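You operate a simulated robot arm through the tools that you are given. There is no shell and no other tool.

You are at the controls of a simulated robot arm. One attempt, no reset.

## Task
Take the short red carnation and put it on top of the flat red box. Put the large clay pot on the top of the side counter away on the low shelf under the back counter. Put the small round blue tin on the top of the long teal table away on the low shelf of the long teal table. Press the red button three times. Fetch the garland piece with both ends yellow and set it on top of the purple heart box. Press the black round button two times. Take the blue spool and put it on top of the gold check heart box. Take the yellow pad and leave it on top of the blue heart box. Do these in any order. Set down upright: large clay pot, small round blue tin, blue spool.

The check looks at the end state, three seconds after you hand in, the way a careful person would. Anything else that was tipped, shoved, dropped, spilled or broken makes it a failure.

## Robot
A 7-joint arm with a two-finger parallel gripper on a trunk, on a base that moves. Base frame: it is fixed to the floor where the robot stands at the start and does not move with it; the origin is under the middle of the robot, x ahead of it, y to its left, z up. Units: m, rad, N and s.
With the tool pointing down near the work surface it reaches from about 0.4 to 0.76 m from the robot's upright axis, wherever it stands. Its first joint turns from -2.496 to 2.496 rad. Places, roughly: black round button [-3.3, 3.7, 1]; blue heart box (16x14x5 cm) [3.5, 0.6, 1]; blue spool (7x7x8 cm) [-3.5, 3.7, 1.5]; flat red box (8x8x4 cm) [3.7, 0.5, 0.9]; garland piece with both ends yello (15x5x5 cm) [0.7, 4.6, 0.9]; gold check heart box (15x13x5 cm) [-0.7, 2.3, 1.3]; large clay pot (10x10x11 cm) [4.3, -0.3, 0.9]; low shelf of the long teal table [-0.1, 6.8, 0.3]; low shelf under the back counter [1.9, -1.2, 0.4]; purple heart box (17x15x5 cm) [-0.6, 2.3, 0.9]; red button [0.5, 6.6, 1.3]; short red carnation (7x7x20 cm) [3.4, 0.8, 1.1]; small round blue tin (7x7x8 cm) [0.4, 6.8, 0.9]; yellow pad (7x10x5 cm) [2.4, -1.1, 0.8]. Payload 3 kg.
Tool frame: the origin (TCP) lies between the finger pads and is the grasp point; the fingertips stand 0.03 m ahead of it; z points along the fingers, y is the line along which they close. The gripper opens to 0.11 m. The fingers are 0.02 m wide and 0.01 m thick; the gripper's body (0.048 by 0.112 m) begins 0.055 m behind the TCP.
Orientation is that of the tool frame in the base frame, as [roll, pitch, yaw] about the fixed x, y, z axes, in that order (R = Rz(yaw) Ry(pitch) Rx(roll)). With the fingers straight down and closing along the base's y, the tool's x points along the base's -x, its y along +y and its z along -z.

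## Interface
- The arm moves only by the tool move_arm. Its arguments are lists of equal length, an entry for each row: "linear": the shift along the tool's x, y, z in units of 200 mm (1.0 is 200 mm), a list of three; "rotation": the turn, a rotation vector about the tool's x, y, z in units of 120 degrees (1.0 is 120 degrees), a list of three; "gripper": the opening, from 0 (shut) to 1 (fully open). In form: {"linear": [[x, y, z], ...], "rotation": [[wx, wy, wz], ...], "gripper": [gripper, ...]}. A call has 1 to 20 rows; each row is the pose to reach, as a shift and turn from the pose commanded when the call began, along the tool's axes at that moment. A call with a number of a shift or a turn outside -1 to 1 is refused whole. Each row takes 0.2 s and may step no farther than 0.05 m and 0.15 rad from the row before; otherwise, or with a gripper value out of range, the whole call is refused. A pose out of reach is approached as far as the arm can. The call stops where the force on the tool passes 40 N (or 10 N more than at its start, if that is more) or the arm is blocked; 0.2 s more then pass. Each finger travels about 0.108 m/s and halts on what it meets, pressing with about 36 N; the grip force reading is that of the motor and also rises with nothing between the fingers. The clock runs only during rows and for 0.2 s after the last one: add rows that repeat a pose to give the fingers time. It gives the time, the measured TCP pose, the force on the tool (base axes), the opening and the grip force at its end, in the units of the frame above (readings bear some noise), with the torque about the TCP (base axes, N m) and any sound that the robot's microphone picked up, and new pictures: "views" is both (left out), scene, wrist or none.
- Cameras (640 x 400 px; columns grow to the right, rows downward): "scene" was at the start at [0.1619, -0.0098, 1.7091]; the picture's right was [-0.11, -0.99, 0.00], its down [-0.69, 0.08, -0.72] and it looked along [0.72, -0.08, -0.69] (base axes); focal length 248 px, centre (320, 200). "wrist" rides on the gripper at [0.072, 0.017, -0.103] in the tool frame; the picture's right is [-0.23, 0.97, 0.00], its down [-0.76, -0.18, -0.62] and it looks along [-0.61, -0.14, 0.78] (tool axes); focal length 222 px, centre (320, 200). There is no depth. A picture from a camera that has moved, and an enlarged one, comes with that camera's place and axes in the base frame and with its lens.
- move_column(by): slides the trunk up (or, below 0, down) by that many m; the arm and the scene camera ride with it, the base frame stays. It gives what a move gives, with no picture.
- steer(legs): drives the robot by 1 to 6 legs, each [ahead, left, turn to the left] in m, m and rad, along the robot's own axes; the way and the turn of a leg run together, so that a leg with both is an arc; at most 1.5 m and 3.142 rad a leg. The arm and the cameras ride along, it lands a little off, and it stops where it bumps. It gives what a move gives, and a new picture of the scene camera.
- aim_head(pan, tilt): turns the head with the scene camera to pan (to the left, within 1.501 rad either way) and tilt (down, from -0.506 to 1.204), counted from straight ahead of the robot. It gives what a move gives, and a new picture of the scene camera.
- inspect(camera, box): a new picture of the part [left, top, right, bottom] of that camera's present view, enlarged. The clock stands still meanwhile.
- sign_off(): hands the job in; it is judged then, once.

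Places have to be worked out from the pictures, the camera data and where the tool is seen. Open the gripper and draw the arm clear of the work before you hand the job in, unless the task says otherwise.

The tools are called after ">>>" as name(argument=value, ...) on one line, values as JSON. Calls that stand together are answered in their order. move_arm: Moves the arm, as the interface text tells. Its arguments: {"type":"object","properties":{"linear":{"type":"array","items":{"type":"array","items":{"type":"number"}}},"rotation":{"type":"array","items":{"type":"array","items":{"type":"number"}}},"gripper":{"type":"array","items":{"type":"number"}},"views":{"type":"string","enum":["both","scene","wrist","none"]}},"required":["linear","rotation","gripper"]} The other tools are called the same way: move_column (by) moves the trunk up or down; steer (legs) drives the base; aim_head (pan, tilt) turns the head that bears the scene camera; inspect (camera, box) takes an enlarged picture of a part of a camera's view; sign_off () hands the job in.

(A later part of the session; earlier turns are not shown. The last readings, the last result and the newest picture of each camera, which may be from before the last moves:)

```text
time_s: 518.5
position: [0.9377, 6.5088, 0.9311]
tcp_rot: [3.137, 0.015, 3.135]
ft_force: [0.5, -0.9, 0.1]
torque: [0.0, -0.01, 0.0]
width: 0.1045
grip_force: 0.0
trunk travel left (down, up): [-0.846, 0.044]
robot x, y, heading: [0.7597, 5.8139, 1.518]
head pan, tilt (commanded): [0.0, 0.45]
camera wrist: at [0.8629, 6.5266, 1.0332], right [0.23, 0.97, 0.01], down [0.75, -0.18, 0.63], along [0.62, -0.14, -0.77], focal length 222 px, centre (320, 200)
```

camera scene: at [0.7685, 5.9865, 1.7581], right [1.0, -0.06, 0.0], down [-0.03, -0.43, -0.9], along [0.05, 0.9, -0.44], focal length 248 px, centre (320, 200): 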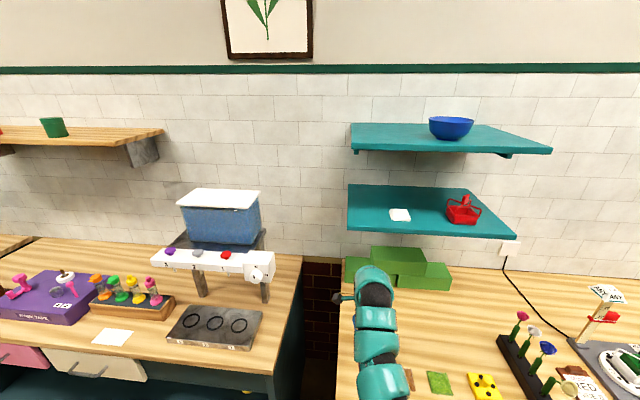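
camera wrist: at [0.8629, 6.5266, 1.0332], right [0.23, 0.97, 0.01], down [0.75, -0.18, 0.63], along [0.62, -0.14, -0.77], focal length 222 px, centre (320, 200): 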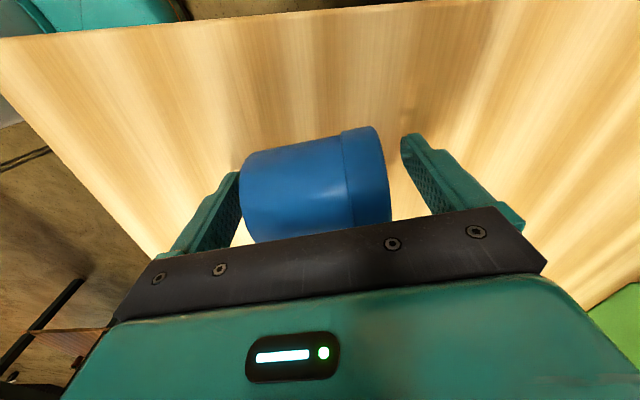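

Released; the tin lies still. I raise straight up 14 cm.

>>> move_arm(linear=[[0, 0.01, -0.1], [0, 0.01, -0.25], [0, 0.01, -0.45], [0, 0.01, -0.7]], rotation=[[0, 0, 0], [0, 0, 0], [0, 0, 0], [0, 0, 0]], gripper=[0.97, 0.97, 0.97, 0.97], views="both")

```text
time_s: 519.5
position: [0.9348, 6.5116, 1.074]
tcp_rot: [3.136, 0.016, 3.14]
ft_force: [0.0, 0.1, 0.4]
torque: [0.02, -0.01, -0.02]
width: 0.1066
grip_force: 0.2
trunk travel left (down, up): [-0.846, 0.044]
robot x, y, heading: [0.759, 5.8168, 1.518]
head pan, tilt (commanded): [0.0, 0.45]
camera scene: at [0.767, 5.9848, 1.7583], right [1.0, -0.06, 0.0], down [-0.02, -0.43, -0.9], along [0.05, 0.9, -0.43], focal length 248 px, centre (320, 200)
camera wrist: at [0.8609, 6.529, 1.1753], right [0.23, 0.97, 0.01], down [0.75, -0.18, 0.63], along [0.62, -0.14, -0.77], focal length 222 px, centre (320, 200)
```

scene: 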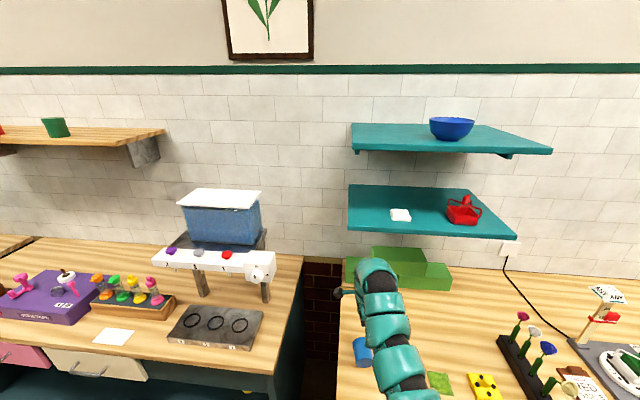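
wrist: 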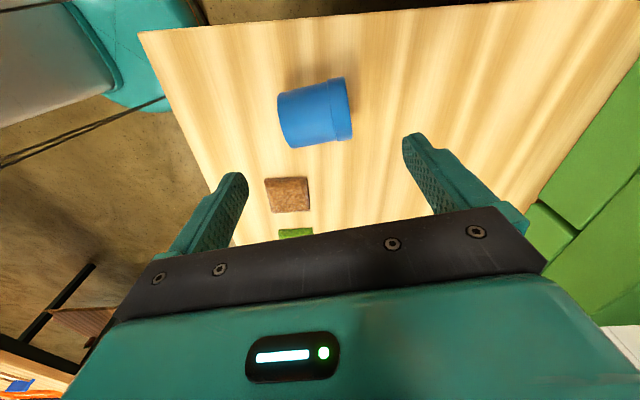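

The tin lies with its lid pointing away. I rotate the tool back by 86° so the fingers will straddle the tin's sides.

>>> move_arm(linear=[[0, 0, 0], [0, 0, 0], [0, 0, 0], [0, 0, 0], [0, 0, 0], [0, 0, 0], [0, 0, 0], [0, 0, 0], [0, 0, 0], [0, 0, 0], [0, 0, 0]], rotation=[[0, 0, -0.066], [0, 0, -0.132], [0, 0, -0.198], [0, 0, -0.264], [0, 0, -0.33], [0, 0, -0.396], [0, 0, -0.462], [0, 0, -0.528], [0, 0, -0.594], [0, 0, -0.66], [0, 0, -0.722]], gripper=[0.97, 0.97, 0.97, 0.97, 0.97, 0.97, 0.97, 0.97, 0.97, 0.97, 0.97], views="both")

```text
time_s: 521.9
position: [0.9354, 6.5094, 1.0713]
tcp_rot: [-3.127, 0.005, -1.632]
ft_force: [-0.1, 0.6, 0.6]
torque: [-0.03, -0.02, 0.0]
width: 0.1065
grip_force: 0.1
trunk travel left (down, up): [-0.846, 0.044]
robot x, y, heading: [0.7607, 5.8118, 1.514]
head pan, tilt (commanded): [0.0, 0.45]
camera scene: at [0.7679, 5.9859, 1.7582], right [1.0, -0.06, 0.0], down [-0.02, -0.43, -0.9], along [0.05, 0.9, -0.44], focal length 248 px, centre (320, 200)
camera wrist: at [0.9113, 6.4392, 1.1734], right [-0.96, 0.29, -0.01], down [0.21, 0.75, 0.63], along [0.19, 0.6, -0.78], focal length 222 px, centre (320, 200)
```

scene: 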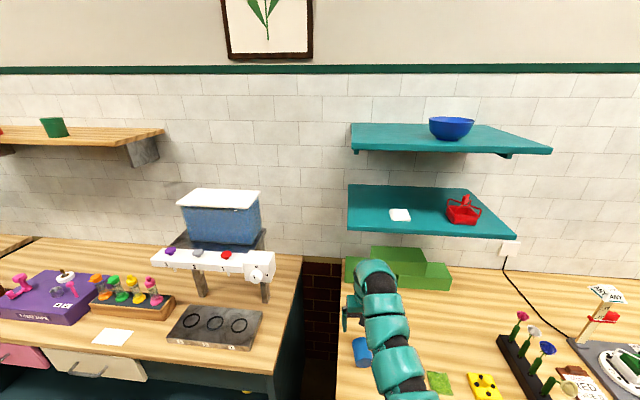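
wrist: 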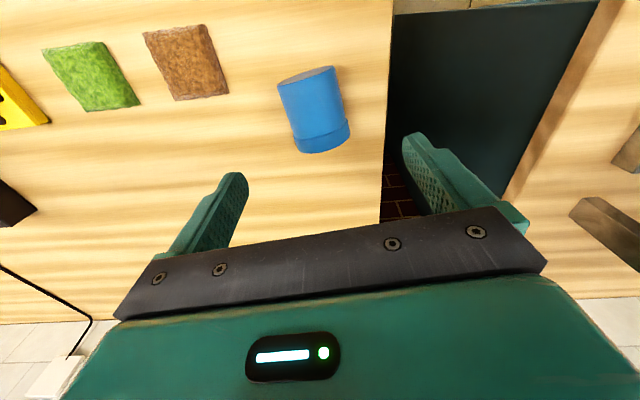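

The tin's axis is aligned with the tool within a degree and centred. I descend 13.6 cm to its mid-height.

>>> move_arm(linear=[[0, -0.008, 0.2], [0, -0.008, 0.4], [0, -0.008, 0.55], [0, -0.008, 0.68]], rotation=[[0, 0, 0], [0, 0, 0], [0, 0, 0], [0, 0, 0]], gripper=[0.97, 0.97, 0.97, 0.97], views="wrist")

```text
time_s: 522.9
position: [0.9374, 6.5092, 0.9345]
tcp_rot: [-3.128, 0.004, -1.634]
ft_force: [-0.2, -0.1, 0.5]
torque: [0.02, -0.02, 0.01]
width: 0.1068
grip_force: 0.1
trunk travel left (down, up): [-0.846, 0.044]
robot x, y, heading: [0.7585, 5.8155, 1.511]
head pan, tilt (commanded): [0.0, 0.45]
camera wrist: at [0.9141, 6.4393, 1.0366], right [-0.96, 0.29, -0.01], down [0.22, 0.75, 0.63], along [0.19, 0.6, -0.78], focal length 222 px, centre (320, 200)
```

wrist: 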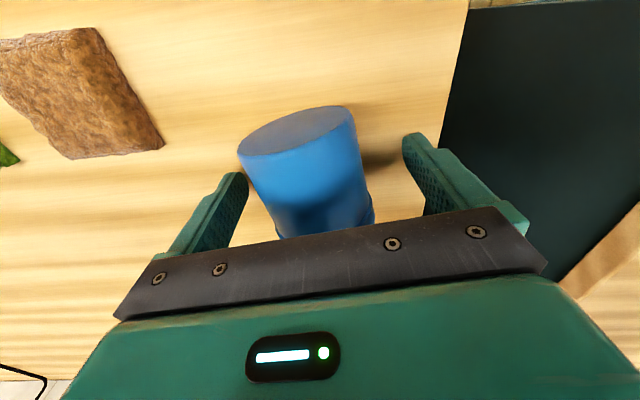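

The tin is between the fingers. I close on its sides.

>>> move_arm(linear=[[0, 0, 0], [0, 0, 0], [0, 0, 0], [0, 0, 0], [0, 0, 0]], rotation=[[0, 0, 0], [0, 0, 0], [0, 0, 0], [0, 0, 0], [0, 0, 0]], gripper=[0.85, 0.75, 0.6, 0.5, 0.4], views="wrist")

```text
time_s: 524.0
position: [0.9376, 6.5101, 0.9351]
tcp_rot: [-3.127, 0.006, -1.634]
ft_force: [-0.6, -0.5, 1.2]
torque: [0.01, 0.02, 0.03]
width: 0.0614
grip_force: 35.8
trunk travel left (down, up): [-0.846, 0.044]
robot x, y, heading: [0.7579, 5.8137, 1.512]
head pan, tilt (commanded): [0.0, 0.45]
camera wrist: at [0.9138, 6.4396, 1.0373], right [-0.96, 0.29, -0.01], down [0.22, 0.75, 0.63], along [0.19, 0.6, -0.78], focal length 222 px, centre (320, 200)
```

wrist: 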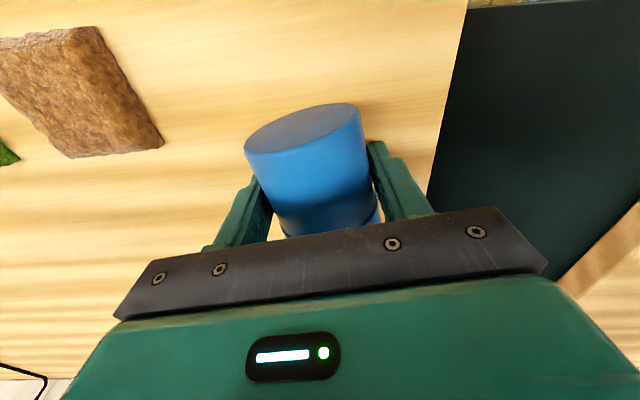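

Gripped at 61 mm across its body. I lift straight up.

>>> move_arm(linear=[[0, 0, -0.1], [0, 0, -0.25], [0, 0, -0.45], [0, 0, -0.65]], rotation=[[0, 0, 0], [0, 0, 0], [0, 0, 0], [0, 0, 0]], gripper=[0.4, 0.4, 0.4, 0.4], views="wrist")

```text
time_s: 525.0
position: [0.9377, 6.5092, 1.0657]
tcp_rot: [-3.127, 0.008, -1.633]
ft_force: [-0.3, -0.2, -0.2]
torque: [0.01, 0.02, 0.02]
width: 0.0614
grip_force: 36.4
trunk travel left (down, up): [-0.846, 0.044]
robot x, y, heading: [0.7578, 5.8141, 1.511]
head pan, tilt (commanded): [0.0, 0.45]
camera wrist: at [0.9133, 6.4375, 1.1676], right [-0.96, 0.29, -0.01], down [0.22, 0.75, 0.63], along [0.19, 0.6, -0.78], focal length 222 px, centre (320, 200)
```

wrist: 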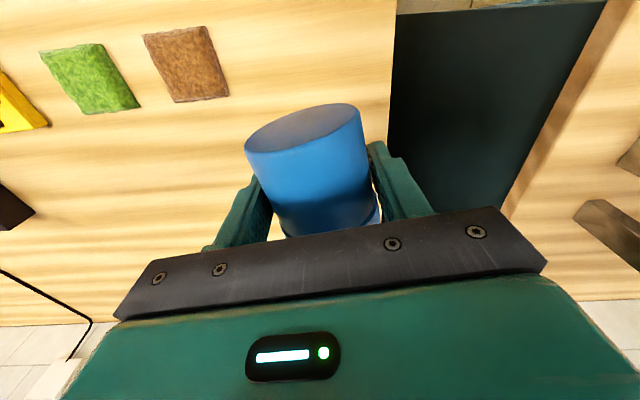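

The tin is held firmly across its body with the lid forward. I back away from the table and slide left to face the teal table's open low shelf.

>>> steer(legs=[[-0.5, 0.0, 0], [0.0, 0.98, 0]])

>>> aim_head(pan=0.0, tilt=0.55)

```text
time_s: 532.7
position: [-0.0567, 6.0806, 1.0646]
tcp_rot: [-3.127, 0.004, -1.66]
ft_force: [0.1, -0.5, -0.9]
torque: [-0.01, -0.01, 0.0]
width: 0.0611
grip_force: 36.3
trunk travel left (down, up): [-0.846, 0.044]
robot x, y, heading: [-0.2557, 5.3943, 1.489]
head pan, tilt (commanded): [0.0, 0.45]
camera scene: at [-0.2406, 5.5627, 1.7582], right [1.0, -0.08, 0.0], down [-0.04, -0.43, -0.9], along [0.07, 0.9, -0.44], focal length 248 px, centre (320, 200)
```

scene: 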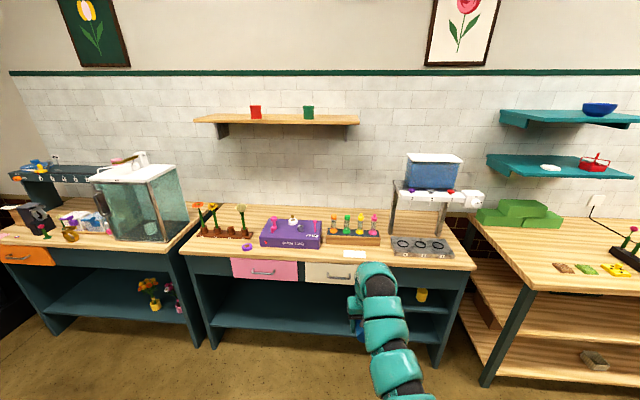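

```text
time_s: 533.4
position: [-0.0563, 6.0808, 1.0638]
tcp_rot: [-3.128, 0.004, -1.66]
ft_force: [-0.2, -0.4, -1.4]
torque: [-0.03, -0.01, -0.01]
width: 0.0613
grip_force: 35.8
trunk travel left (down, up): [-0.846, 0.044]
robot x, y, heading: [-0.2542, 5.3886, 1.487]
head pan, tilt (commanded): [0.0, 0.55]
camera scene: at [-0.2402, 5.5605, 1.7492], right [1.0, -0.08, 0.0], down [-0.04, -0.52, -0.85], along [0.07, 0.85, -0.52], focal length 248 px, centre (320, 200)
```

scene: 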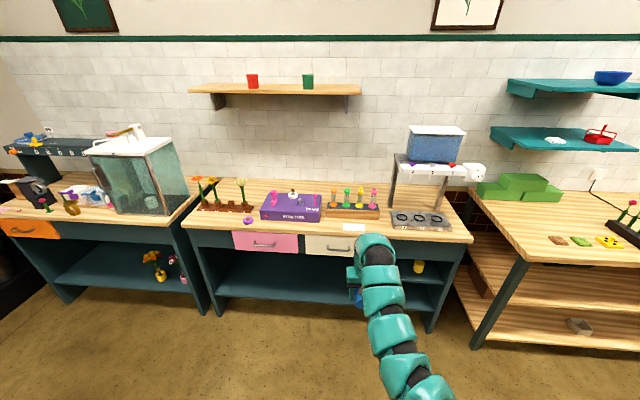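

I pitch the tool up to ~80° so the tin becomes nearly upright, lid up.

>>> move_arm(linear=[[-0.04, 0, 0], [-0.08, 0, 0], [-0.12, 0, 0], [-0.16, 0, 0], [-0.2, 0, 0], [-0.24, 0, 0], [-0.28, 0, 0], [-0.32, 0, 0], [-0.36, 0, 0], [-0.4, 0, 0]], rotation=[[0, -0.067, 0], [0, -0.134, 0], [0, -0.201, 0], [0, -0.268, 0], [0, -0.335, 0], [0, -0.402, 0], [0, -0.469, 0], [0, -0.536, 0], [0, -0.603, 0], [0, -0.67, 0]], gripper=[0.4, 0.4, 0.4, 0.4, 0.4, 0.4, 0.4, 0.4, 0.4, 0.4], views="both")

```text
time_s: 535.5
position: [-0.0504, 6.1596, 1.0666]
tcp_rot: [-3.052, 1.413, -1.573]
ft_force: [0.4, -0.2, -1.3]
torque: [-0.02, -0.02, -0.03]
width: 0.0614
grip_force: 36.2
trunk travel left (down, up): [-0.846, 0.044]
robot x, y, heading: [-0.2564, 5.3943, 1.486]
head pan, tilt (commanded): [0.0, 0.55]
camera scene: at [-0.24, 5.5608, 1.7491], right [1.0, -0.08, 0.0], down [-0.04, -0.52, -0.85], along [0.07, 0.85, -0.52], focal length 248 px, centre (320, 200)
camera wrist: at [-0.0763, 6.0494, 1.0114], right [-0.97, 0.12, 0.21], down [0.12, -0.51, 0.85], along [0.21, 0.85, 0.48], focal length 222 px, centre (320, 200)
```

scene: 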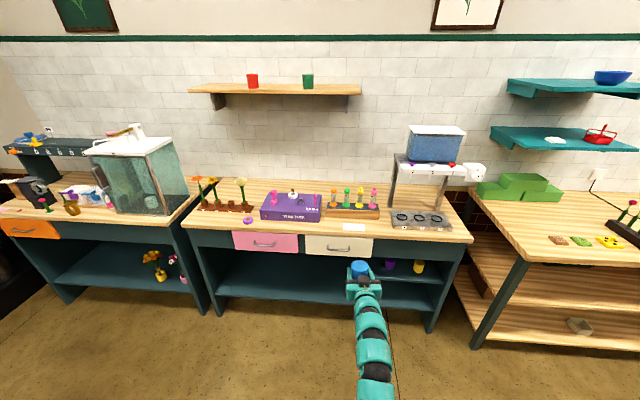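
wrist: 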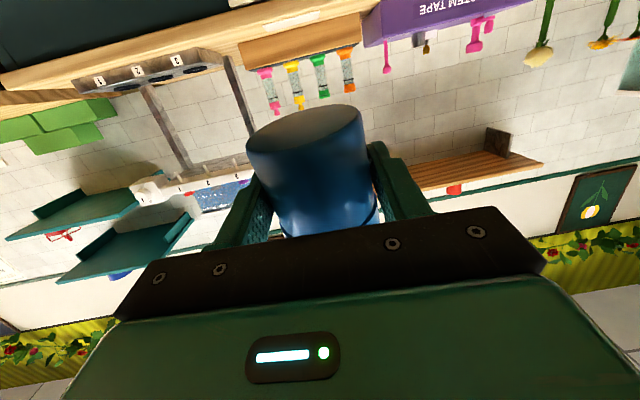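

The tin is now upright (lid up, leaning 9° forward). I lower the trunk 0.4 m and look at the low shelf.

>>> move_column(by=-0.4)

>>> aim_head(pan=0.0, tilt=0.6)

>>> inspect(camera="scene", box=[150, 100, 490, 320])

```text
time_s: 539.4
position: [-0.0503, 6.1598, 0.6668]
tcp_rot: [-3.053, 1.409, -1.574]
ft_force: [-0.1, 0.4, -0.5]
torque: [-0.03, -0.02, 0.01]
width: 0.0612
grip_force: 36.4
trunk travel left (down, up): [-0.446, 0.444]
robot x, y, heading: [-0.2539, 5.3952, 1.489]
head pan, tilt (commanded): [0.0, 0.55]
```

```text
time_s: 540.0
position: [-0.0498, 6.1595, 0.6664]
tcp_rot: [-3.052, 1.407, -1.572]
ft_force: [-0.1, -0.5, -0.8]
torque: [-0.01, -0.02, 0.01]
width: 0.0611
grip_force: 35.7
trunk travel left (down, up): [-0.446, 0.444]
robot x, y, heading: [-0.2509, 5.3904, 1.486]
head pan, tilt (commanded): [0.0, 0.6]
camera scene: at [-0.2405, 5.559, 1.3447], right [1.0, -0.08, 0.0], down [-0.05, -0.56, -0.83], along [0.07, 0.82, -0.56], focal length 248 px, centre (320, 200)
```

scene: 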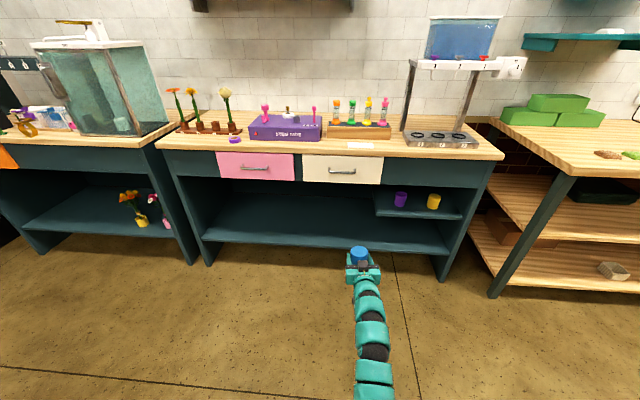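

```text
1.82 times, centred on (320, 210) of scene
camera zoom: at [-0.2405, 5.559, 1.3447], right [1.0, -0.08, 0.0], down [-0.05, -0.56, -0.83], along [0.07, 0.82, -0.56], focal length 452 px, centre (320, 182)
```

zoom: 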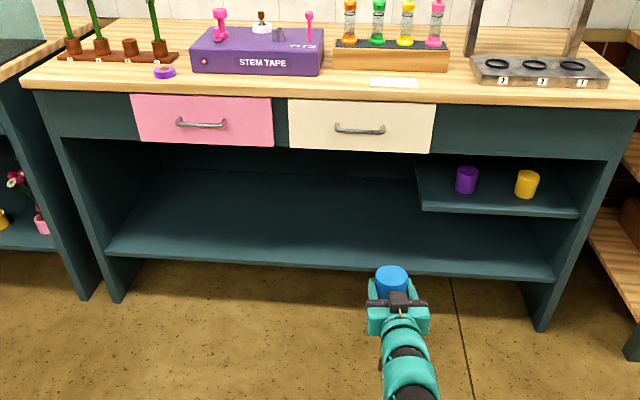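

The low shelf is clear (front edge ≈ y 6.61 at x −0.08, z≈0.30). I lower the trunk another 0.25 m and drive forward part of the way.

>>> move_column(by=-0.25)

>>> inspect(camera="scene", box=[150, 60, 490, 300])

```text
time_s: 542.6
position: [-0.0501, 6.1603, 0.4167]
tcp_rot: [-3.052, 1.408, -1.571]
ft_force: [-0.6, 0.5, -1.6]
torque: [0.0, -0.01, -0.02]
width: 0.0609
grip_force: 36.6
trunk travel left (down, up): [-0.196, 0.694]
robot x, y, heading: [-0.2518, 5.3936, 1.494]
head pan, tilt (commanded): [0.0, 0.6]
```

```text
1.67 times, centred on (320, 180) of scene
camera zoom: at [-0.2405, 5.5589, 1.0947], right [1.0, -0.08, 0.0], down [-0.05, -0.56, -0.82], along [0.07, 0.82, -0.57], focal length 414 px, centre (320, 233)
```

zoom: 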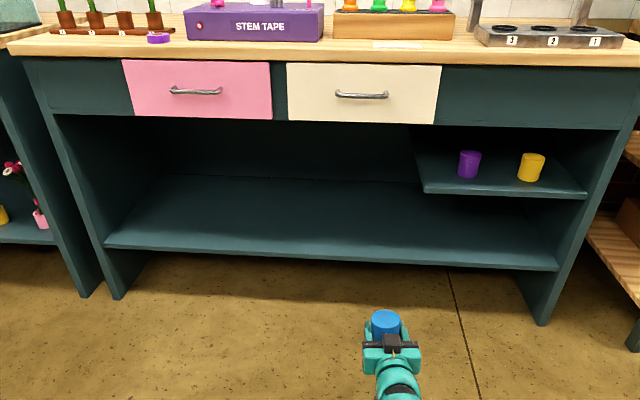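

Re-measured: front plane y≈6.636 at x −0.08, shelf top z≈0.26. I drive forward in two steps with the tin's bottom ~9 cm above the shelf.

>>> steer(legs=[[0.35, 0.05, 0]])

>>> inspect(camera="scene", box=[200, 80, 480, 280])

>>> inspect(camera="wrist", box=[0, 0, 640, 400])

```text
time_s: 544.9
position: [-0.0726, 6.5148, 0.4165]
tcp_rot: [-3.052, 1.41, -1.568]
ft_force: [0.9, 0.3, -1.9]
torque: [0.01, -0.01, 0.04]
width: 0.0613
grip_force: 35.8
trunk travel left (down, up): [-0.196, 0.694]
robot x, y, heading: [-0.2744, 5.7481, 1.49]
head pan, tilt (commanded): [0.0, 0.6]
camera scene: at [-0.2618, 5.9132, 1.0947], right [1.0, -0.08, 0.0], down [-0.04, -0.56, -0.83], along [0.06, 0.82, -0.57], focal length 248 px, centre (320, 200)
```

scene: 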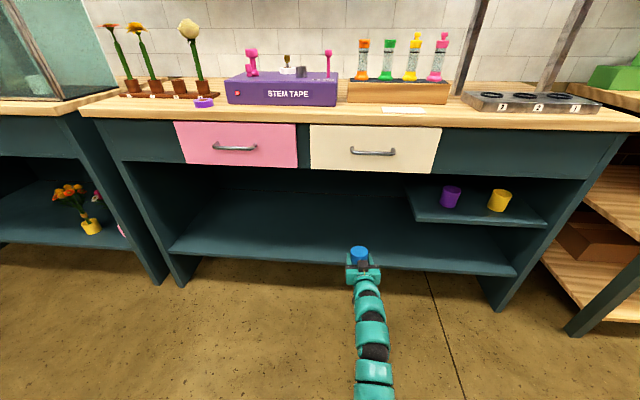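

```text
2.00 times, centred on (340, 180) of scene
camera zoom: at [-0.2618, 5.9132, 1.0947], right [1.0, -0.08, 0.0], down [-0.04, -0.56, -0.83], along [0.06, 0.82, -0.57], focal length 497 px, centre (280, 240)
```

zoom: 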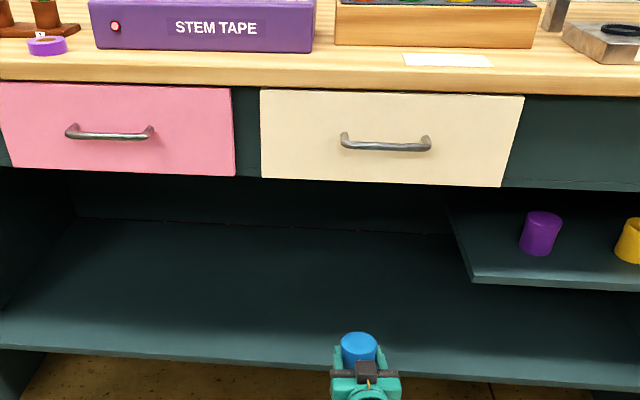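

```text
1.00 times, centred on (320, 200) of wrist (not enlarged: the box is as wide or as high as the picture)
camera zoom: at [-0.0999, 6.4039, 0.3614], right [-0.97, 0.12, 0.21], down [0.12, -0.51, 0.85], along [0.21, 0.85, 0.48], focal length 222 px, centre (320, 200)
```

zoom: 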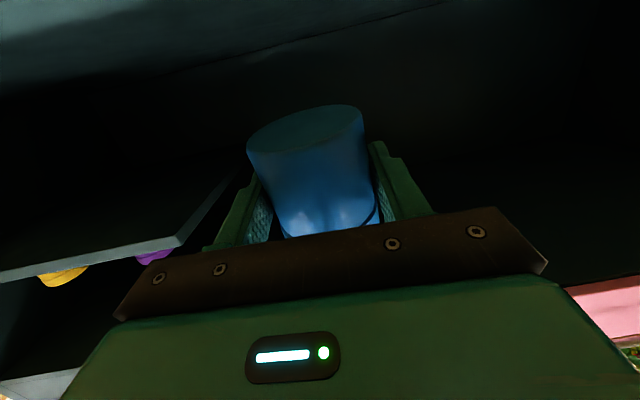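

Aligned. I drive the remaining 19 cm.

>>> steer(legs=[[0.185, 0.02, 0]])

>>> inspect(camera="scene", box=[220, 100, 460, 280])

```text
time_s: 546.4
position: [-0.0775, 6.7055, 0.4163]
tcp_rot: [-3.052, 1.409, -1.571]
ft_force: [-1.1, 0.2, -0.2]
torque: [0.01, 0.0, -0.01]
width: 0.0612
grip_force: 36.1
trunk travel left (down, up): [-0.196, 0.694]
robot x, y, heading: [-0.276, 5.9341, 1.488]
head pan, tilt (commanded): [0.0, 0.6]
camera scene: at [-0.2662, 6.1035, 1.0947], right [1.0, -0.08, 0.0], down [-0.05, -0.56, -0.83], along [0.07, 0.82, -0.56], focal length 248 px, centre (320, 200)
```

scene: 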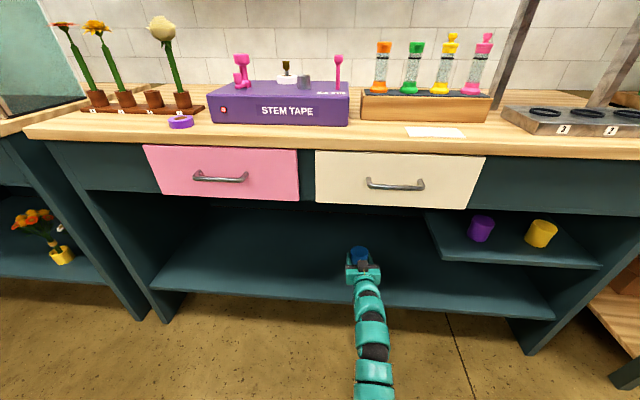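

```text
2.22 times, centred on (340, 190) of scene
camera zoom: at [-0.2662, 6.1035, 1.0947], right [1.0, -0.08, 0.0], down [-0.05, -0.56, -0.83], along [0.07, 0.82, -0.56], focal length 552 px, centre (276, 222)
```

zoom: 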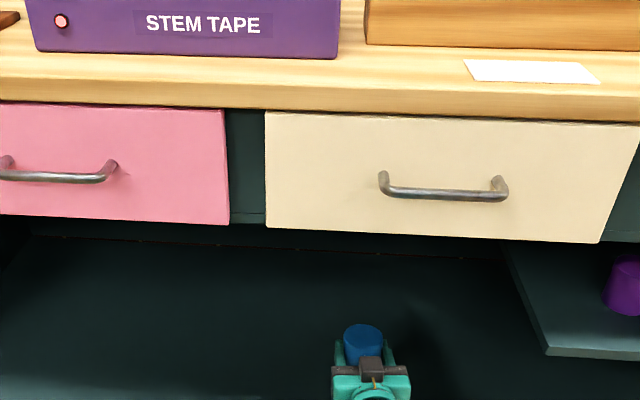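

The tin is inside the bay above the shelf. I lower 8 cm with the arm, then feel for contact.

>>> move_arm(linear=[[0.1, 0, 0.016], [0.2, 0, 0.0325], [0.3, 0, 0.049], [0.395, 0, 0.0644]], rotation=[[0, 0, 0], [0, 0, 0], [0, 0, 0], [0, 0, 0]], gripper=[0.4, 0.4, 0.4, 0.4], views="none")

```text
time_s: 547.4
position: [-0.078, 6.7051, 0.3362]
tcp_rot: [-3.054, 1.41, -1.574]
ft_force: [0.3, 0.8, -1.2]
torque: [-0.02, 0.02, -0.03]
width: 0.061
grip_force: 35.7
trunk travel left (down, up): [-0.196, 0.694]
robot x, y, heading: [-0.285, 5.9363, 1.493]
head pan, tilt (commanded): [0.0, 0.6]
```

Tracking is good. I continue in small steps.

>>> move_arm(linear=[[0.0395, 0, 0.0064]], rotation=[[0, 0, 0]], gripper=[0.4], views="none")

>>> move_arm(linear=[[0.0395, 0, 0.0064]], rotation=[[0, 0, 0]], gripper=[0.4], views="none")

>>> move_arm(linear=[[0.0247, 0, 0.004]], rotation=[[0, 0, 0]], gripper=[0.4], views="none")

```text
time_s: 547.8
position: [-0.0765, 6.7054, 0.3285]
tcp_rot: [-3.052, 1.409, -1.569]
ft_force: [-0.2, 0.2, -1.2]
torque: [-0.03, 0.0, -0.01]
width: 0.0611
grip_force: 35.5
trunk travel left (down, up): [-0.196, 0.694]
robot x, y, heading: [-0.2816, 5.9358, 1.489]
head pan, tilt (commanded): [0.0, 0.6]
```

```text
time_s: 548.2
position: [-0.0763, 6.7039, 0.3196]
tcp_rot: [-3.051, 1.408, -1.568]
ft_force: [-0.6, 0.6, -0.8]
torque: [-0.01, 0.01, -0.03]
width: 0.0612
grip_force: 35.8
trunk travel left (down, up): [-0.196, 0.694]
robot x, y, heading: [-0.2769, 5.9377, 1.491]
head pan, tilt (commanded): [0.0, 0.6]
```

```text
time_s: 548.6
position: [-0.0753, 6.7038, 0.3151]
tcp_rot: [-3.051, 1.407, -1.569]
ft_force: [0.6, -0.7, -1.8]
torque: [-0.04, 0.02, 0.01]
width: 0.0613
grip_force: 35.9
trunk travel left (down, up): [-0.196, 0.694]
robot x, y, heading: [-0.28, 5.9353, 1.494]
head pan, tilt (commanded): [0.0, 0.6]
```

No contact yet at 0.315; continuing in 5 mm steps.

>>> move_arm(linear=[[0.0247, 0, 0.004]], rotation=[[0, 0, 0]], gripper=[0.4], views="none")

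>>> move_arm(linear=[[0.0247, 0, 0.004]], rotation=[[0, 0, 0]], gripper=[0.4], views="none")

>>> move_arm(linear=[[0.0247, 0, 0.004]], rotation=[[0, 0, 0]], gripper=[0.4], views="none")

```text
time_s: 549.0
position: [-0.0761, 6.7051, 0.3101]
tcp_rot: [-3.053, 1.408, -1.57]
ft_force: [-0.1, -0.1, -1.0]
torque: [-0.01, -0.01, 0.0]
width: 0.0609
grip_force: 36.3
trunk travel left (down, up): [-0.196, 0.694]
robot x, y, heading: [-0.2795, 5.936, 1.492]
head pan, tilt (commanded): [0.0, 0.6]
```

```text
time_s: 549.4
position: [-0.0747, 6.7049, 0.3075]
tcp_rot: [-3.052, 1.409, -1.57]
ft_force: [-0.6, -1.0, -1.3]
torque: [-0.01, -0.01, 0.0]
width: 0.0608
grip_force: 36.0
trunk travel left (down, up): [-0.196, 0.694]
robot x, y, heading: [-0.2817, 5.9345, 1.493]
head pan, tilt (commanded): [0.0, 0.6]
```

```text
time_s: 549.8
position: [-0.0762, 6.7048, 0.3007]
tcp_rot: [-3.053, 1.409, -1.571]
ft_force: [-0.4, 0.0, -0.9]
torque: [-0.05, -0.01, 0.03]
width: 0.0612
grip_force: 35.7
trunk travel left (down, up): [-0.196, 0.694]
robot x, y, heading: [-0.278, 5.9377, 1.49]
head pan, tilt (commanded): [0.0, 0.6]
```

Still no contact at 0.30. I look before continuing.

>>> inspect(camera="wrist", box=[120, 0, 520, 250])

>>> inspect(camera="scene", box=[260, 200, 460, 330])

```text
1.60 times, centred on (320, 125) of wrist
camera zoom: at [-0.1026, 6.5941, 0.2459], right [-0.97, 0.12, 0.21], down [0.12, -0.51, 0.85], along [0.21, 0.85, 0.48], focal length 355 px, centre (320, 320)
```

zoom: 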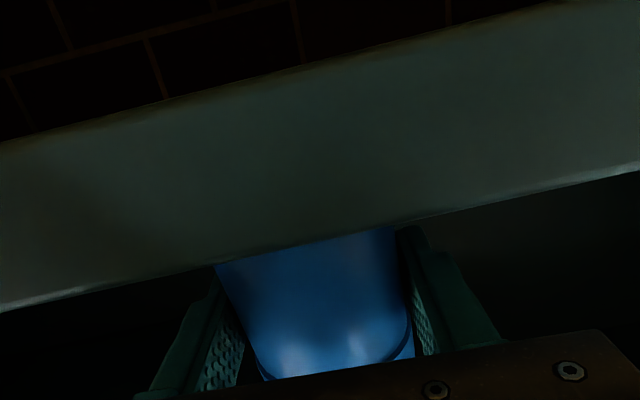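

```text
3.08 times, centred on (360, 265) of scene
camera zoom: at [-0.2662, 6.1036, 1.0946], right [1.0, -0.08, 0.0], down [-0.05, -0.56, -0.82], along [0.07, 0.82, -0.57], focal length 764 px, centre (197, 0)
```

zoom: 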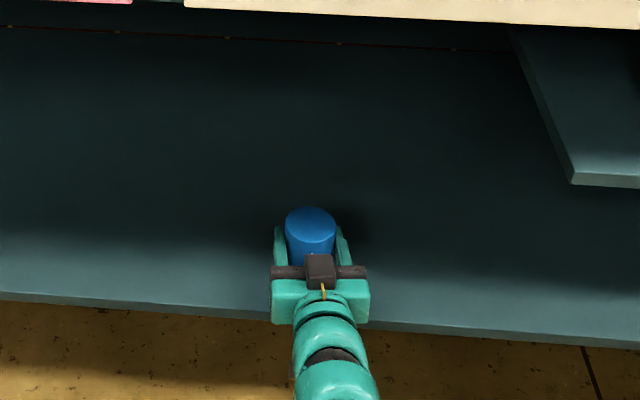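

Shelf edge reads z≈0.26, so contact is imminent. I continue in 3–4 mm steps.

>>> move_arm(linear=[[0.0197, 0, 0.0032]], rotation=[[0, 0, 0]], gripper=[0.4], views="none")

>>> move_arm(linear=[[0.0197, 0, 0.0032]], rotation=[[0, 0, 0]], gripper=[0.4], views="none")

```text
time_s: 550.2
position: [-0.0759, 6.7051, 0.2988]
tcp_rot: [-3.05, 1.415, -1.569]
ft_force: [-0.3, -2.7, 10.3]
torque: [0.23, 0.12, 0.02]
width: 0.061
grip_force: 36.0
trunk travel left (down, up): [-0.196, 0.694]
robot x, y, heading: [-0.2769, 5.9407, 1.493]
head pan, tilt (commanded): [0.0, 0.6]
```

```text
time_s: 550.6
position: [-0.0758, 6.7061, 0.2955]
tcp_rot: [-3.043, 1.416, -1.562]
ft_force: [4.4, -2.8, 20.6]
torque: [0.58, -0.11, -0.17]
width: 0.0612
grip_force: 36.2
trunk travel left (down, up): [-0.196, 0.694]
robot x, y, heading: [-0.2771, 5.9357, 1.488]
head pan, tilt (commanded): [0.0, 0.6]
```

Contact on the tin's far bottom edge (it leans 9°). I raise 1 cm and try to pitch it fully upright before setting it down.

>>> move_arm(linear=[[-0.03, 0, -0.005], [-0.065, 0, -0.0106]], rotation=[[0, 0, 0], [0, 0, 0]], gripper=[0.4, 0.4], views="none")

>>> move_arm(linear=[[0, 0, 0], [0, 0, 0]], rotation=[[0, -0.02, 0], [0, -0.035, 0]], gripper=[0.4, 0.4], views="none")

```text
time_s: 551.2
position: [-0.0755, 6.7052, 0.3035]
tcp_rot: [-3.057, 1.404, -1.572]
ft_force: [-0.6, 0.2, -1.4]
torque: [0.0, -0.03, -0.01]
width: 0.0606
grip_force: 36.2
trunk travel left (down, up): [-0.196, 0.694]
robot x, y, heading: [-0.28, 5.9368, 1.49]
head pan, tilt (commanded): [0.0, 0.6]
```

```text
time_s: 551.8
position: [-0.0767, 6.7038, 0.3059]
tcp_rot: [-2.984, 1.483, -1.501]
ft_force: [0.2, 0.2, -2.0]
torque: [0.03, -0.01, -0.02]
width: 0.061
grip_force: 36.0
trunk travel left (down, up): [-0.196, 0.694]
robot x, y, heading: [-0.28, 5.9372, 1.487]
head pan, tilt (commanded): [0.0, 0.6]
```

That works precisely (now 85°). I add the last ~4.5°.

>>> move_arm(linear=[[0, 0, 0], [0, 0, 0]], rotation=[[0, -0.02, 0], [0, -0.038, 0]], gripper=[0.4, 0.4], views="both")

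>>> inspect(camera="scene", box=[280, 200, 440, 300])

```text
time_s: 552.4
position: [-0.0761, 6.7048, 0.3061]
tcp_rot: [-2.058, 1.554, -0.574]
ft_force: [0.2, 0.7, -0.8]
torque: [-0.04, 0.02, 0.01]
width: 0.0607
grip_force: 35.8
trunk travel left (down, up): [-0.196, 0.694]
robot x, y, heading: [-0.2799, 5.9341, 1.492]
head pan, tilt (commanded): [0.0, 0.6]
camera scene: at [-0.2662, 6.1036, 1.0946], right [1.0, -0.08, 0.0], down [-0.05, -0.56, -0.82], along [0.07, 0.82, -0.57], focal length 248 px, centre (320, 200)
camera wrist: at [-0.1004, 6.6038, 0.2339], right [-0.97, 0.09, 0.21], down [0.11, -0.63, 0.77], along [0.2, 0.77, 0.6], focal length 222 px, centre (320, 200)
```

scene: 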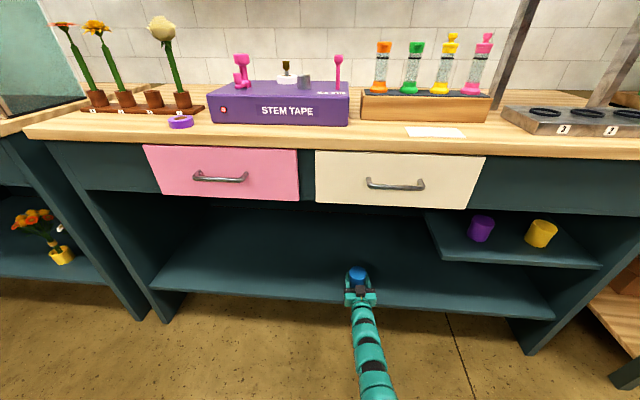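
wrist: 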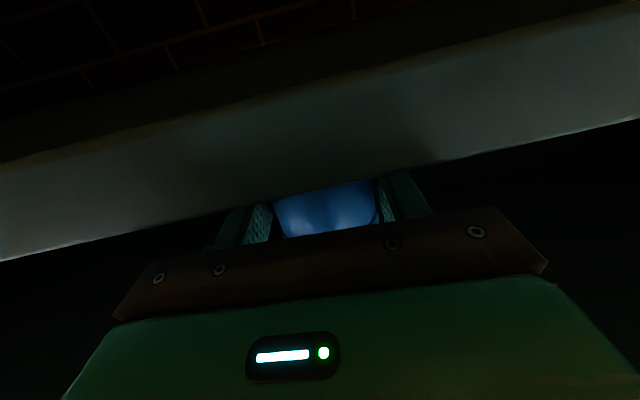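

```text
4.00 times, centred on (360, 250) of scene
camera zoom: at [-0.2662, 6.1036, 1.0946], right [1.0, -0.08, 0.0], down [-0.05, -0.56, -0.82], along [0.07, 0.82, -0.57], focal length 994 px, centre (160, 0)
```

zoom: 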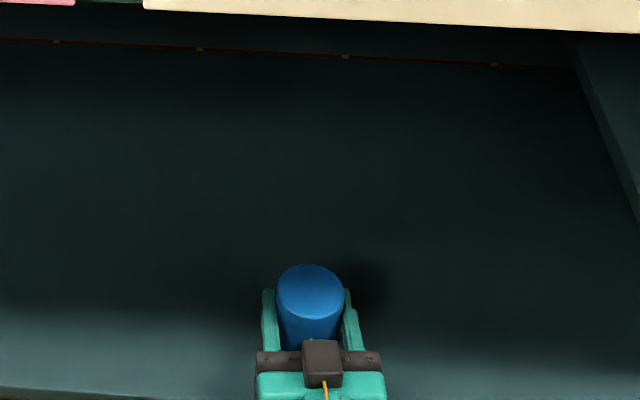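

Upright now (89°). I lower in 3 mm steps to contact.

>>> move_arm(linear=[[0.015, 0, 0]], rotation=[[0, 0, 0]], gripper=[0.4], views="none")

>>> move_arm(linear=[[0.015, 0, 0]], rotation=[[0, 0, 0]], gripper=[0.4], views="none")

>>> move_arm(linear=[[0.015, 0, 0]], rotation=[[0, 0, 0]], gripper=[0.4], views="none")

```text
time_s: 552.8
position: [-0.075, 6.7039, 0.3022]
tcp_rot: [-2.063, 1.554, -0.58]
ft_force: [-0.2, -0.7, -1.2]
torque: [-0.02, 0.01, -0.01]
width: 0.0607
grip_force: 36.2
trunk travel left (down, up): [-0.196, 0.694]
robot x, y, heading: [-0.276, 5.9366, 1.491]
head pan, tilt (commanded): [0.0, 0.6]
```

```text
time_s: 553.2
position: [-0.076, 6.7045, 0.3016]
tcp_rot: [-2.042, 1.555, -0.558]
ft_force: [0.2, -0.5, -0.7]
torque: [0.01, -0.03, 0.02]
width: 0.0607
grip_force: 36.1
trunk travel left (down, up): [-0.196, 0.694]
robot x, y, heading: [-0.277, 5.9377, 1.488]
head pan, tilt (commanded): [0.0, 0.6]
```

```text
time_s: 553.6
position: [-0.0754, 6.7047, 0.2971]
tcp_rot: [-2.075, 1.555, -0.593]
ft_force: [0.1, 0.3, -1.0]
torque: [-0.01, 0.01, -0.01]
width: 0.0605
grip_force: 35.6
trunk travel left (down, up): [-0.196, 0.694]
robot x, y, heading: [-0.2767, 5.9385, 1.49]
head pan, tilt (commanded): [0.0, 0.6]
```

Continuing down in 3 mm steps.

>>> move_arm(linear=[[0.015, 0, 0]], rotation=[[0, 0, 0]], gripper=[0.4], views="none")

>>> move_arm(linear=[[0.015, 0, 0]], rotation=[[0, 0, 0]], gripper=[0.4], views="none")

```text
time_s: 554.0
position: [-0.0754, 6.7027, 0.2936]
tcp_rot: [-1.996, 1.555, -0.511]
ft_force: [-0.5, 1.4, 2.6]
torque: [-0.09, 0.02, -0.01]
width: 0.0606
grip_force: 35.5
trunk travel left (down, up): [-0.196, 0.694]
robot x, y, heading: [-0.28, 5.9352, 1.491]
head pan, tilt (commanded): [0.0, 0.6]
```

```text
time_s: 554.4
position: [-0.0755, 6.7052, 0.2944]
tcp_rot: [-1.691, 1.557, -0.21]
ft_force: [-0.9, -2.7, 16.4]
torque: [-0.44, 0.17, 0.05]
width: 0.0606
grip_force: 35.8
trunk travel left (down, up): [-0.196, 0.694]
robot x, y, heading: [-0.2789, 5.9385, 1.491]
head pan, tilt (commanded): [0.0, 0.6]
```

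Contact: the tin's base is on the shelf. I relax and open gently.

>>> move_arm(linear=[[-0.014, 0, 0], [-0.014, 0, 0]], rotation=[[0, 0, 0], [0, 0, 0]], gripper=[0.4, 0.4], views="none")

>>> move_arm(linear=[[0, 0, 0], [0, 0, 0], [0, 0, 0], [0, 0, 0], [0, 0, 0]], rotation=[[0, 0, 0], [0, 0, 0], [0, 0, 0], [0, 0, 0], [0, 0, 0]], gripper=[0.58, 0.66, 0.75, 0.85, 0.9], views="wrist")

>>> inspect(camera="scene", box=[280, 200, 440, 300])

```text
time_s: 555.0
position: [-0.0749, 6.7041, 0.2943]
tcp_rot: [-2.065, 1.552, -0.58]
ft_force: [1.2, 1.4, 6.8]
torque: [-0.2, 0.05, 0.0]
width: 0.0606
grip_force: 35.7
trunk travel left (down, up): [-0.196, 0.694]
robot x, y, heading: [-0.2778, 5.934, 1.492]
head pan, tilt (commanded): [0.0, 0.6]
```

```text
time_s: 556.2
position: [-0.075, 6.7037, 0.2921]
tcp_rot: [-2.092, 1.554, -0.61]
ft_force: [-0.1, 1.4, -0.4]
torque: [0.0, 0.0, -0.02]
width: 0.099
grip_force: 0.0
trunk travel left (down, up): [-0.196, 0.694]
robot x, y, heading: [-0.2814, 5.9359, 1.49]
head pan, tilt (commanded): [0.0, 0.6]
camera wrist: at [-0.1003, 6.6028, 0.2221], right [-0.97, 0.09, 0.21], down [0.11, -0.63, 0.77], along [0.2, 0.77, 0.6], focal length 222 px, centre (320, 200)
```

wrist: 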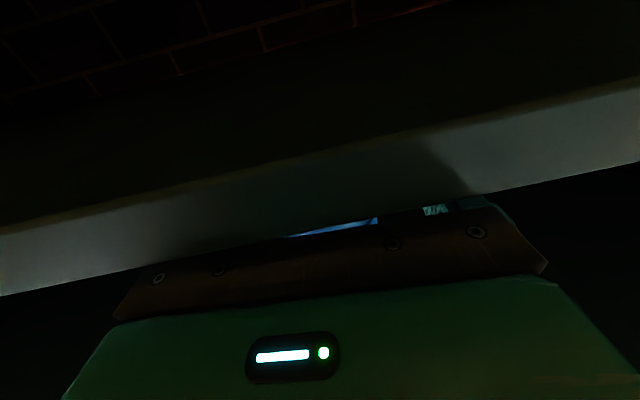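

```text
4.00 times, centred on (360, 250) of scene
camera zoom: at [-0.2663, 6.1035, 1.0947], right [1.0, -0.08, 0.0], down [-0.05, -0.56, -0.83], along [0.07, 0.82, -0.56], focal length 994 px, centre (160, 0)
```

zoom: 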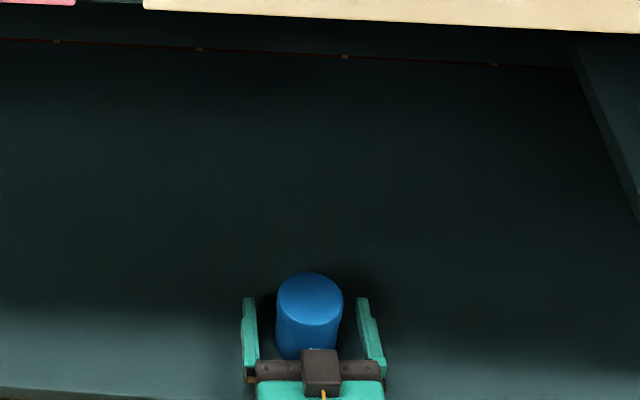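

The tin stands upright on the low shelf between the open fingers. I back straight out.

>>> steer(legs=[[-0.25, 0.0, 0]])

>>> inspect(camera="scene", box=[200, 80, 480, 280])

```text
time_s: 558.1
position: [-0.0962, 6.4486, 0.2951]
tcp_rot: [-2.092, 1.555, -0.61]
ft_force: [0.1, 0.8, -0.1]
torque: [-0.01, 0.03, 0.02]
width: 0.0989
grip_force: 0.1
trunk travel left (down, up): [-0.196, 0.694]
robot x, y, heading: [-0.3032, 5.6764, 1.486]
head pan, tilt (commanded): [0.0, 0.6]
camera scene: at [-0.287, 5.8472, 1.0946], right [1.0, -0.08, 0.0], down [-0.04, -0.56, -0.82], along [0.07, 0.82, -0.57], focal length 248 px, centre (320, 200)
```

scene: 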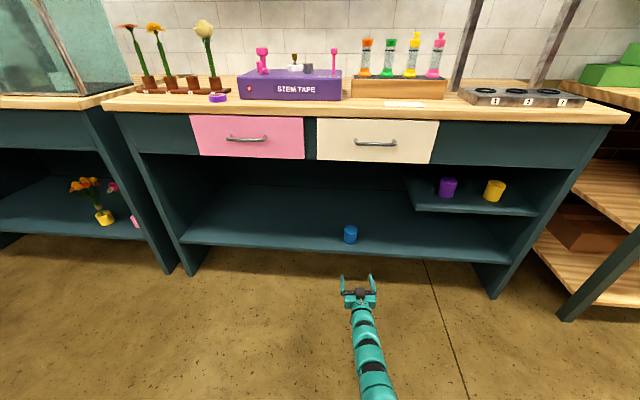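

```text
2.00 times, centred on (340, 180) of scene
camera zoom: at [-0.287, 5.8472, 1.0946], right [1.0, -0.08, 0.0], down [-0.04, -0.56, -0.82], along [0.07, 0.82, -0.57], focal length 497 px, centre (280, 240)
```

zoom: 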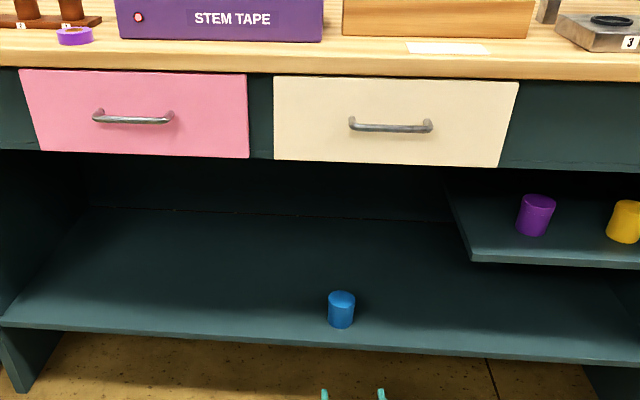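

The blue tin stands upright on the low shelf. Everything is done; I back off, raise the trunk, and go take a verification look at the red table (carnation and pad).

>>> steer(legs=[[-0.45, 0.0, 0]])

>>> move_column(by=0.4)

>>> move_column(by=0.2)

>>> inspect(camera="scene", box=[0, 0, 640, 400])

```text
time_s: 560.8
position: [-0.1356, 6.0048, 0.2937]
tcp_rot: [-2.078, 1.552, -0.588]
ft_force: [-0.2, 0.2, -0.5]
torque: [-0.02, 0.02, 0.0]
width: 0.0992
grip_force: 0.0
trunk travel left (down, up): [-0.196, 0.694]
robot x, y, heading: [-0.3316, 5.2346, 1.5]
head pan, tilt (commanded): [0.0, 0.6]
camera scene: at [-0.3219, 5.4032, 1.0946], right [1.0, -0.07, 0.0], down [-0.04, -0.56, -0.82], along [0.06, 0.82, -0.57], focal length 248 px, centre (320, 200)
```

scene: 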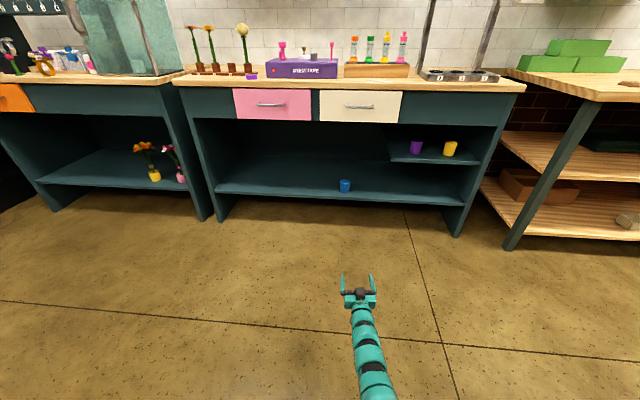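

```text
time_s: 564.6
position: [-0.1364, 6.0049, 0.6936]
tcp_rot: [-2.068, 1.554, -0.577]
ft_force: [-0.5, -0.4, -0.3]
torque: [0.0, -0.02, 0.03]
width: 0.099
grip_force: 0.2
trunk travel left (down, up): [-0.596, 0.294]
robot x, y, heading: [-0.3324, 5.2343, 1.496]
head pan, tilt (commanded): [0.0, 0.6]
```

```text
time_s: 566.8
position: [-0.1353, 6.0047, 0.8954]
tcp_rot: [-2.081, 1.553, -0.59]
ft_force: [-0.7, 0.6, -0.1]
torque: [0.03, 0.0, -0.01]
width: 0.0989
grip_force: 0.1
trunk travel left (down, up): [-0.796, 0.094]
robot x, y, heading: [-0.3332, 5.2355, 1.497]
head pan, tilt (commanded): [0.0, 0.6]
```

```text
1.00 times, centred on (320, 200) of scene (not enlarged: the box is as wide or as high as the picture)
camera zoom: at [-0.3218, 5.4033, 1.6946], right [1.0, -0.07, 0.0], down [-0.04, -0.56, -0.82], along [0.06, 0.82, -0.57], focal length 248 px, centre (320, 200)
```

zoom: 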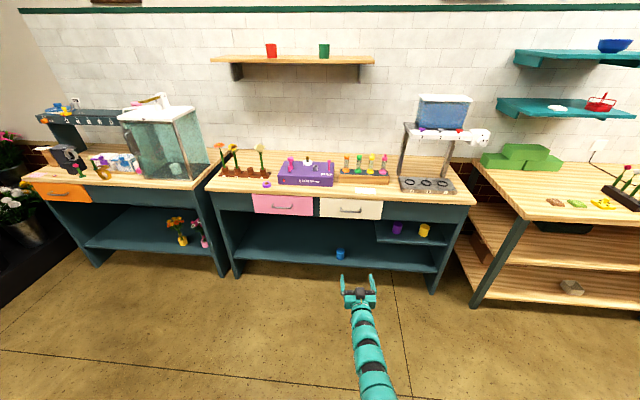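

Everything here looks right. I raise the arm well above table height before travelling to check the red table.

>>> move_arm(linear=[[-0.2, 0, -0.04], [-0.4, 0, -0.08], [-0.6, 0, -0.12], [-0.8, 0, -0.16], [-1.0, 0, -0.2]], rotation=[[0, 0.04, 0], [0, 0.08, 0], [0, 0.12, 0], [0, 0.16, 0], [0, 0.2, 0]], gripper=[0.9, 0.9, 0.9, 0.9, 0.9], views="none")

>>> move_column(by=0.09)

```text
time_s: 568.0
position: [-0.1409, 5.9663, 1.0947]
tcp_rot: [-3.106, 1.141, -1.619]
ft_force: [0.2, -0.4, 0.0]
torque: [-0.02, -0.01, 0.01]
width: 0.0989
grip_force: 0.1
trunk travel left (down, up): [-0.796, 0.094]
robot x, y, heading: [-0.3321, 5.2327, 1.497]
head pan, tilt (commanded): [0.0, 0.6]
```

```text
time_s: 569.2
position: [-0.1418, 5.9666, 1.1849]
tcp_rot: [-3.106, 1.146, -1.617]
ft_force: [0.5, -1.0, 0.7]
torque: [0.0, -0.02, -0.01]
width: 0.0991
grip_force: 0.0
trunk travel left (down, up): [-0.886, 0.004]
robot x, y, heading: [-0.335, 5.2335, 1.501]
head pan, tilt (commanded): [0.0, 0.6]
```

I travel back around the garland table's left end and into the aisle, with the arm high.

>>> steer(legs=[[-1.37, -0.13, 0], [-0.02, -1.4, 0]])

>>> aim_head(pan=-1.45, tilt=0.3)

```text
time_s: 582.8
position: [1.2969, 4.4836, 1.1848]
tcp_rot: [-3.106, 1.143, -1.604]
ft_force: [0.0, -0.6, 0.2]
torque: [-0.01, -0.02, -0.01]
width: 0.099
grip_force: 0.1
trunk travel left (down, up): [-0.886, 0.004]
robot x, y, heading: [1.116, 3.7486, 1.513]
head pan, tilt (commanded): [0.0, 0.6]
camera scene: at [1.1262, 3.9175, 1.7847], right [1.0, -0.06, 0.0], down [-0.03, -0.56, -0.83], along [0.05, 0.82, -0.56], focal length 248 px, centre (320, 200)
```

scene: 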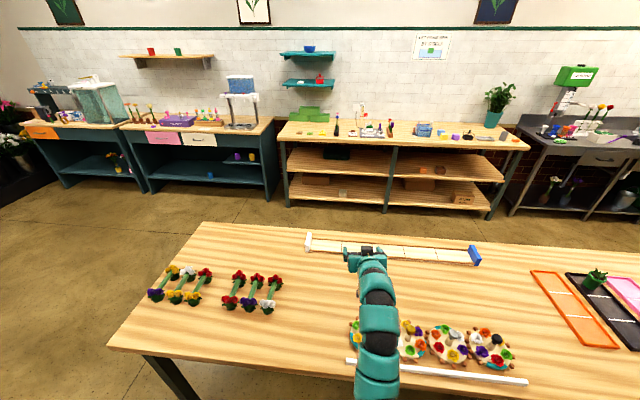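

```text
time_s: 584.4
position: [1.2969, 4.4837, 1.1844]
tcp_rot: [-3.107, 1.143, -1.602]
ft_force: [-0.6, 0.4, 0.4]
torque: [0.0, 0.02, 0.0]
width: 0.0992
grip_force: 0.1
trunk travel left (down, up): [-0.886, 0.004]
robot x, y, heading: [1.1175, 3.751, 1.505]
head pan, tilt (commanded): [-1.45, 0.3]
camera scene: at [1.214, 3.8354, 1.8121], right [0.06, -1.0, 0.0], down [-0.3, -0.02, -0.96], along [0.95, 0.06, -0.3], focal length 248 px, centre (320, 200)
```

scene: 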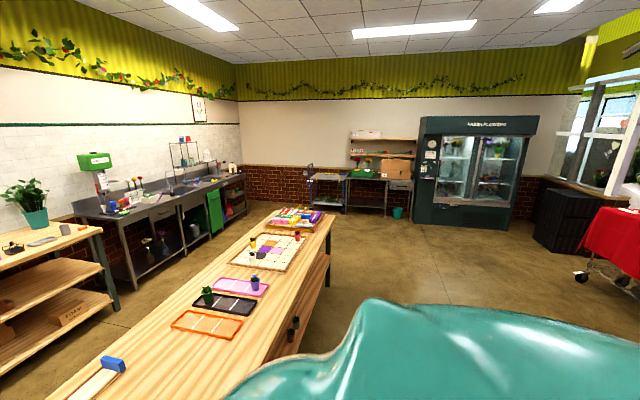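

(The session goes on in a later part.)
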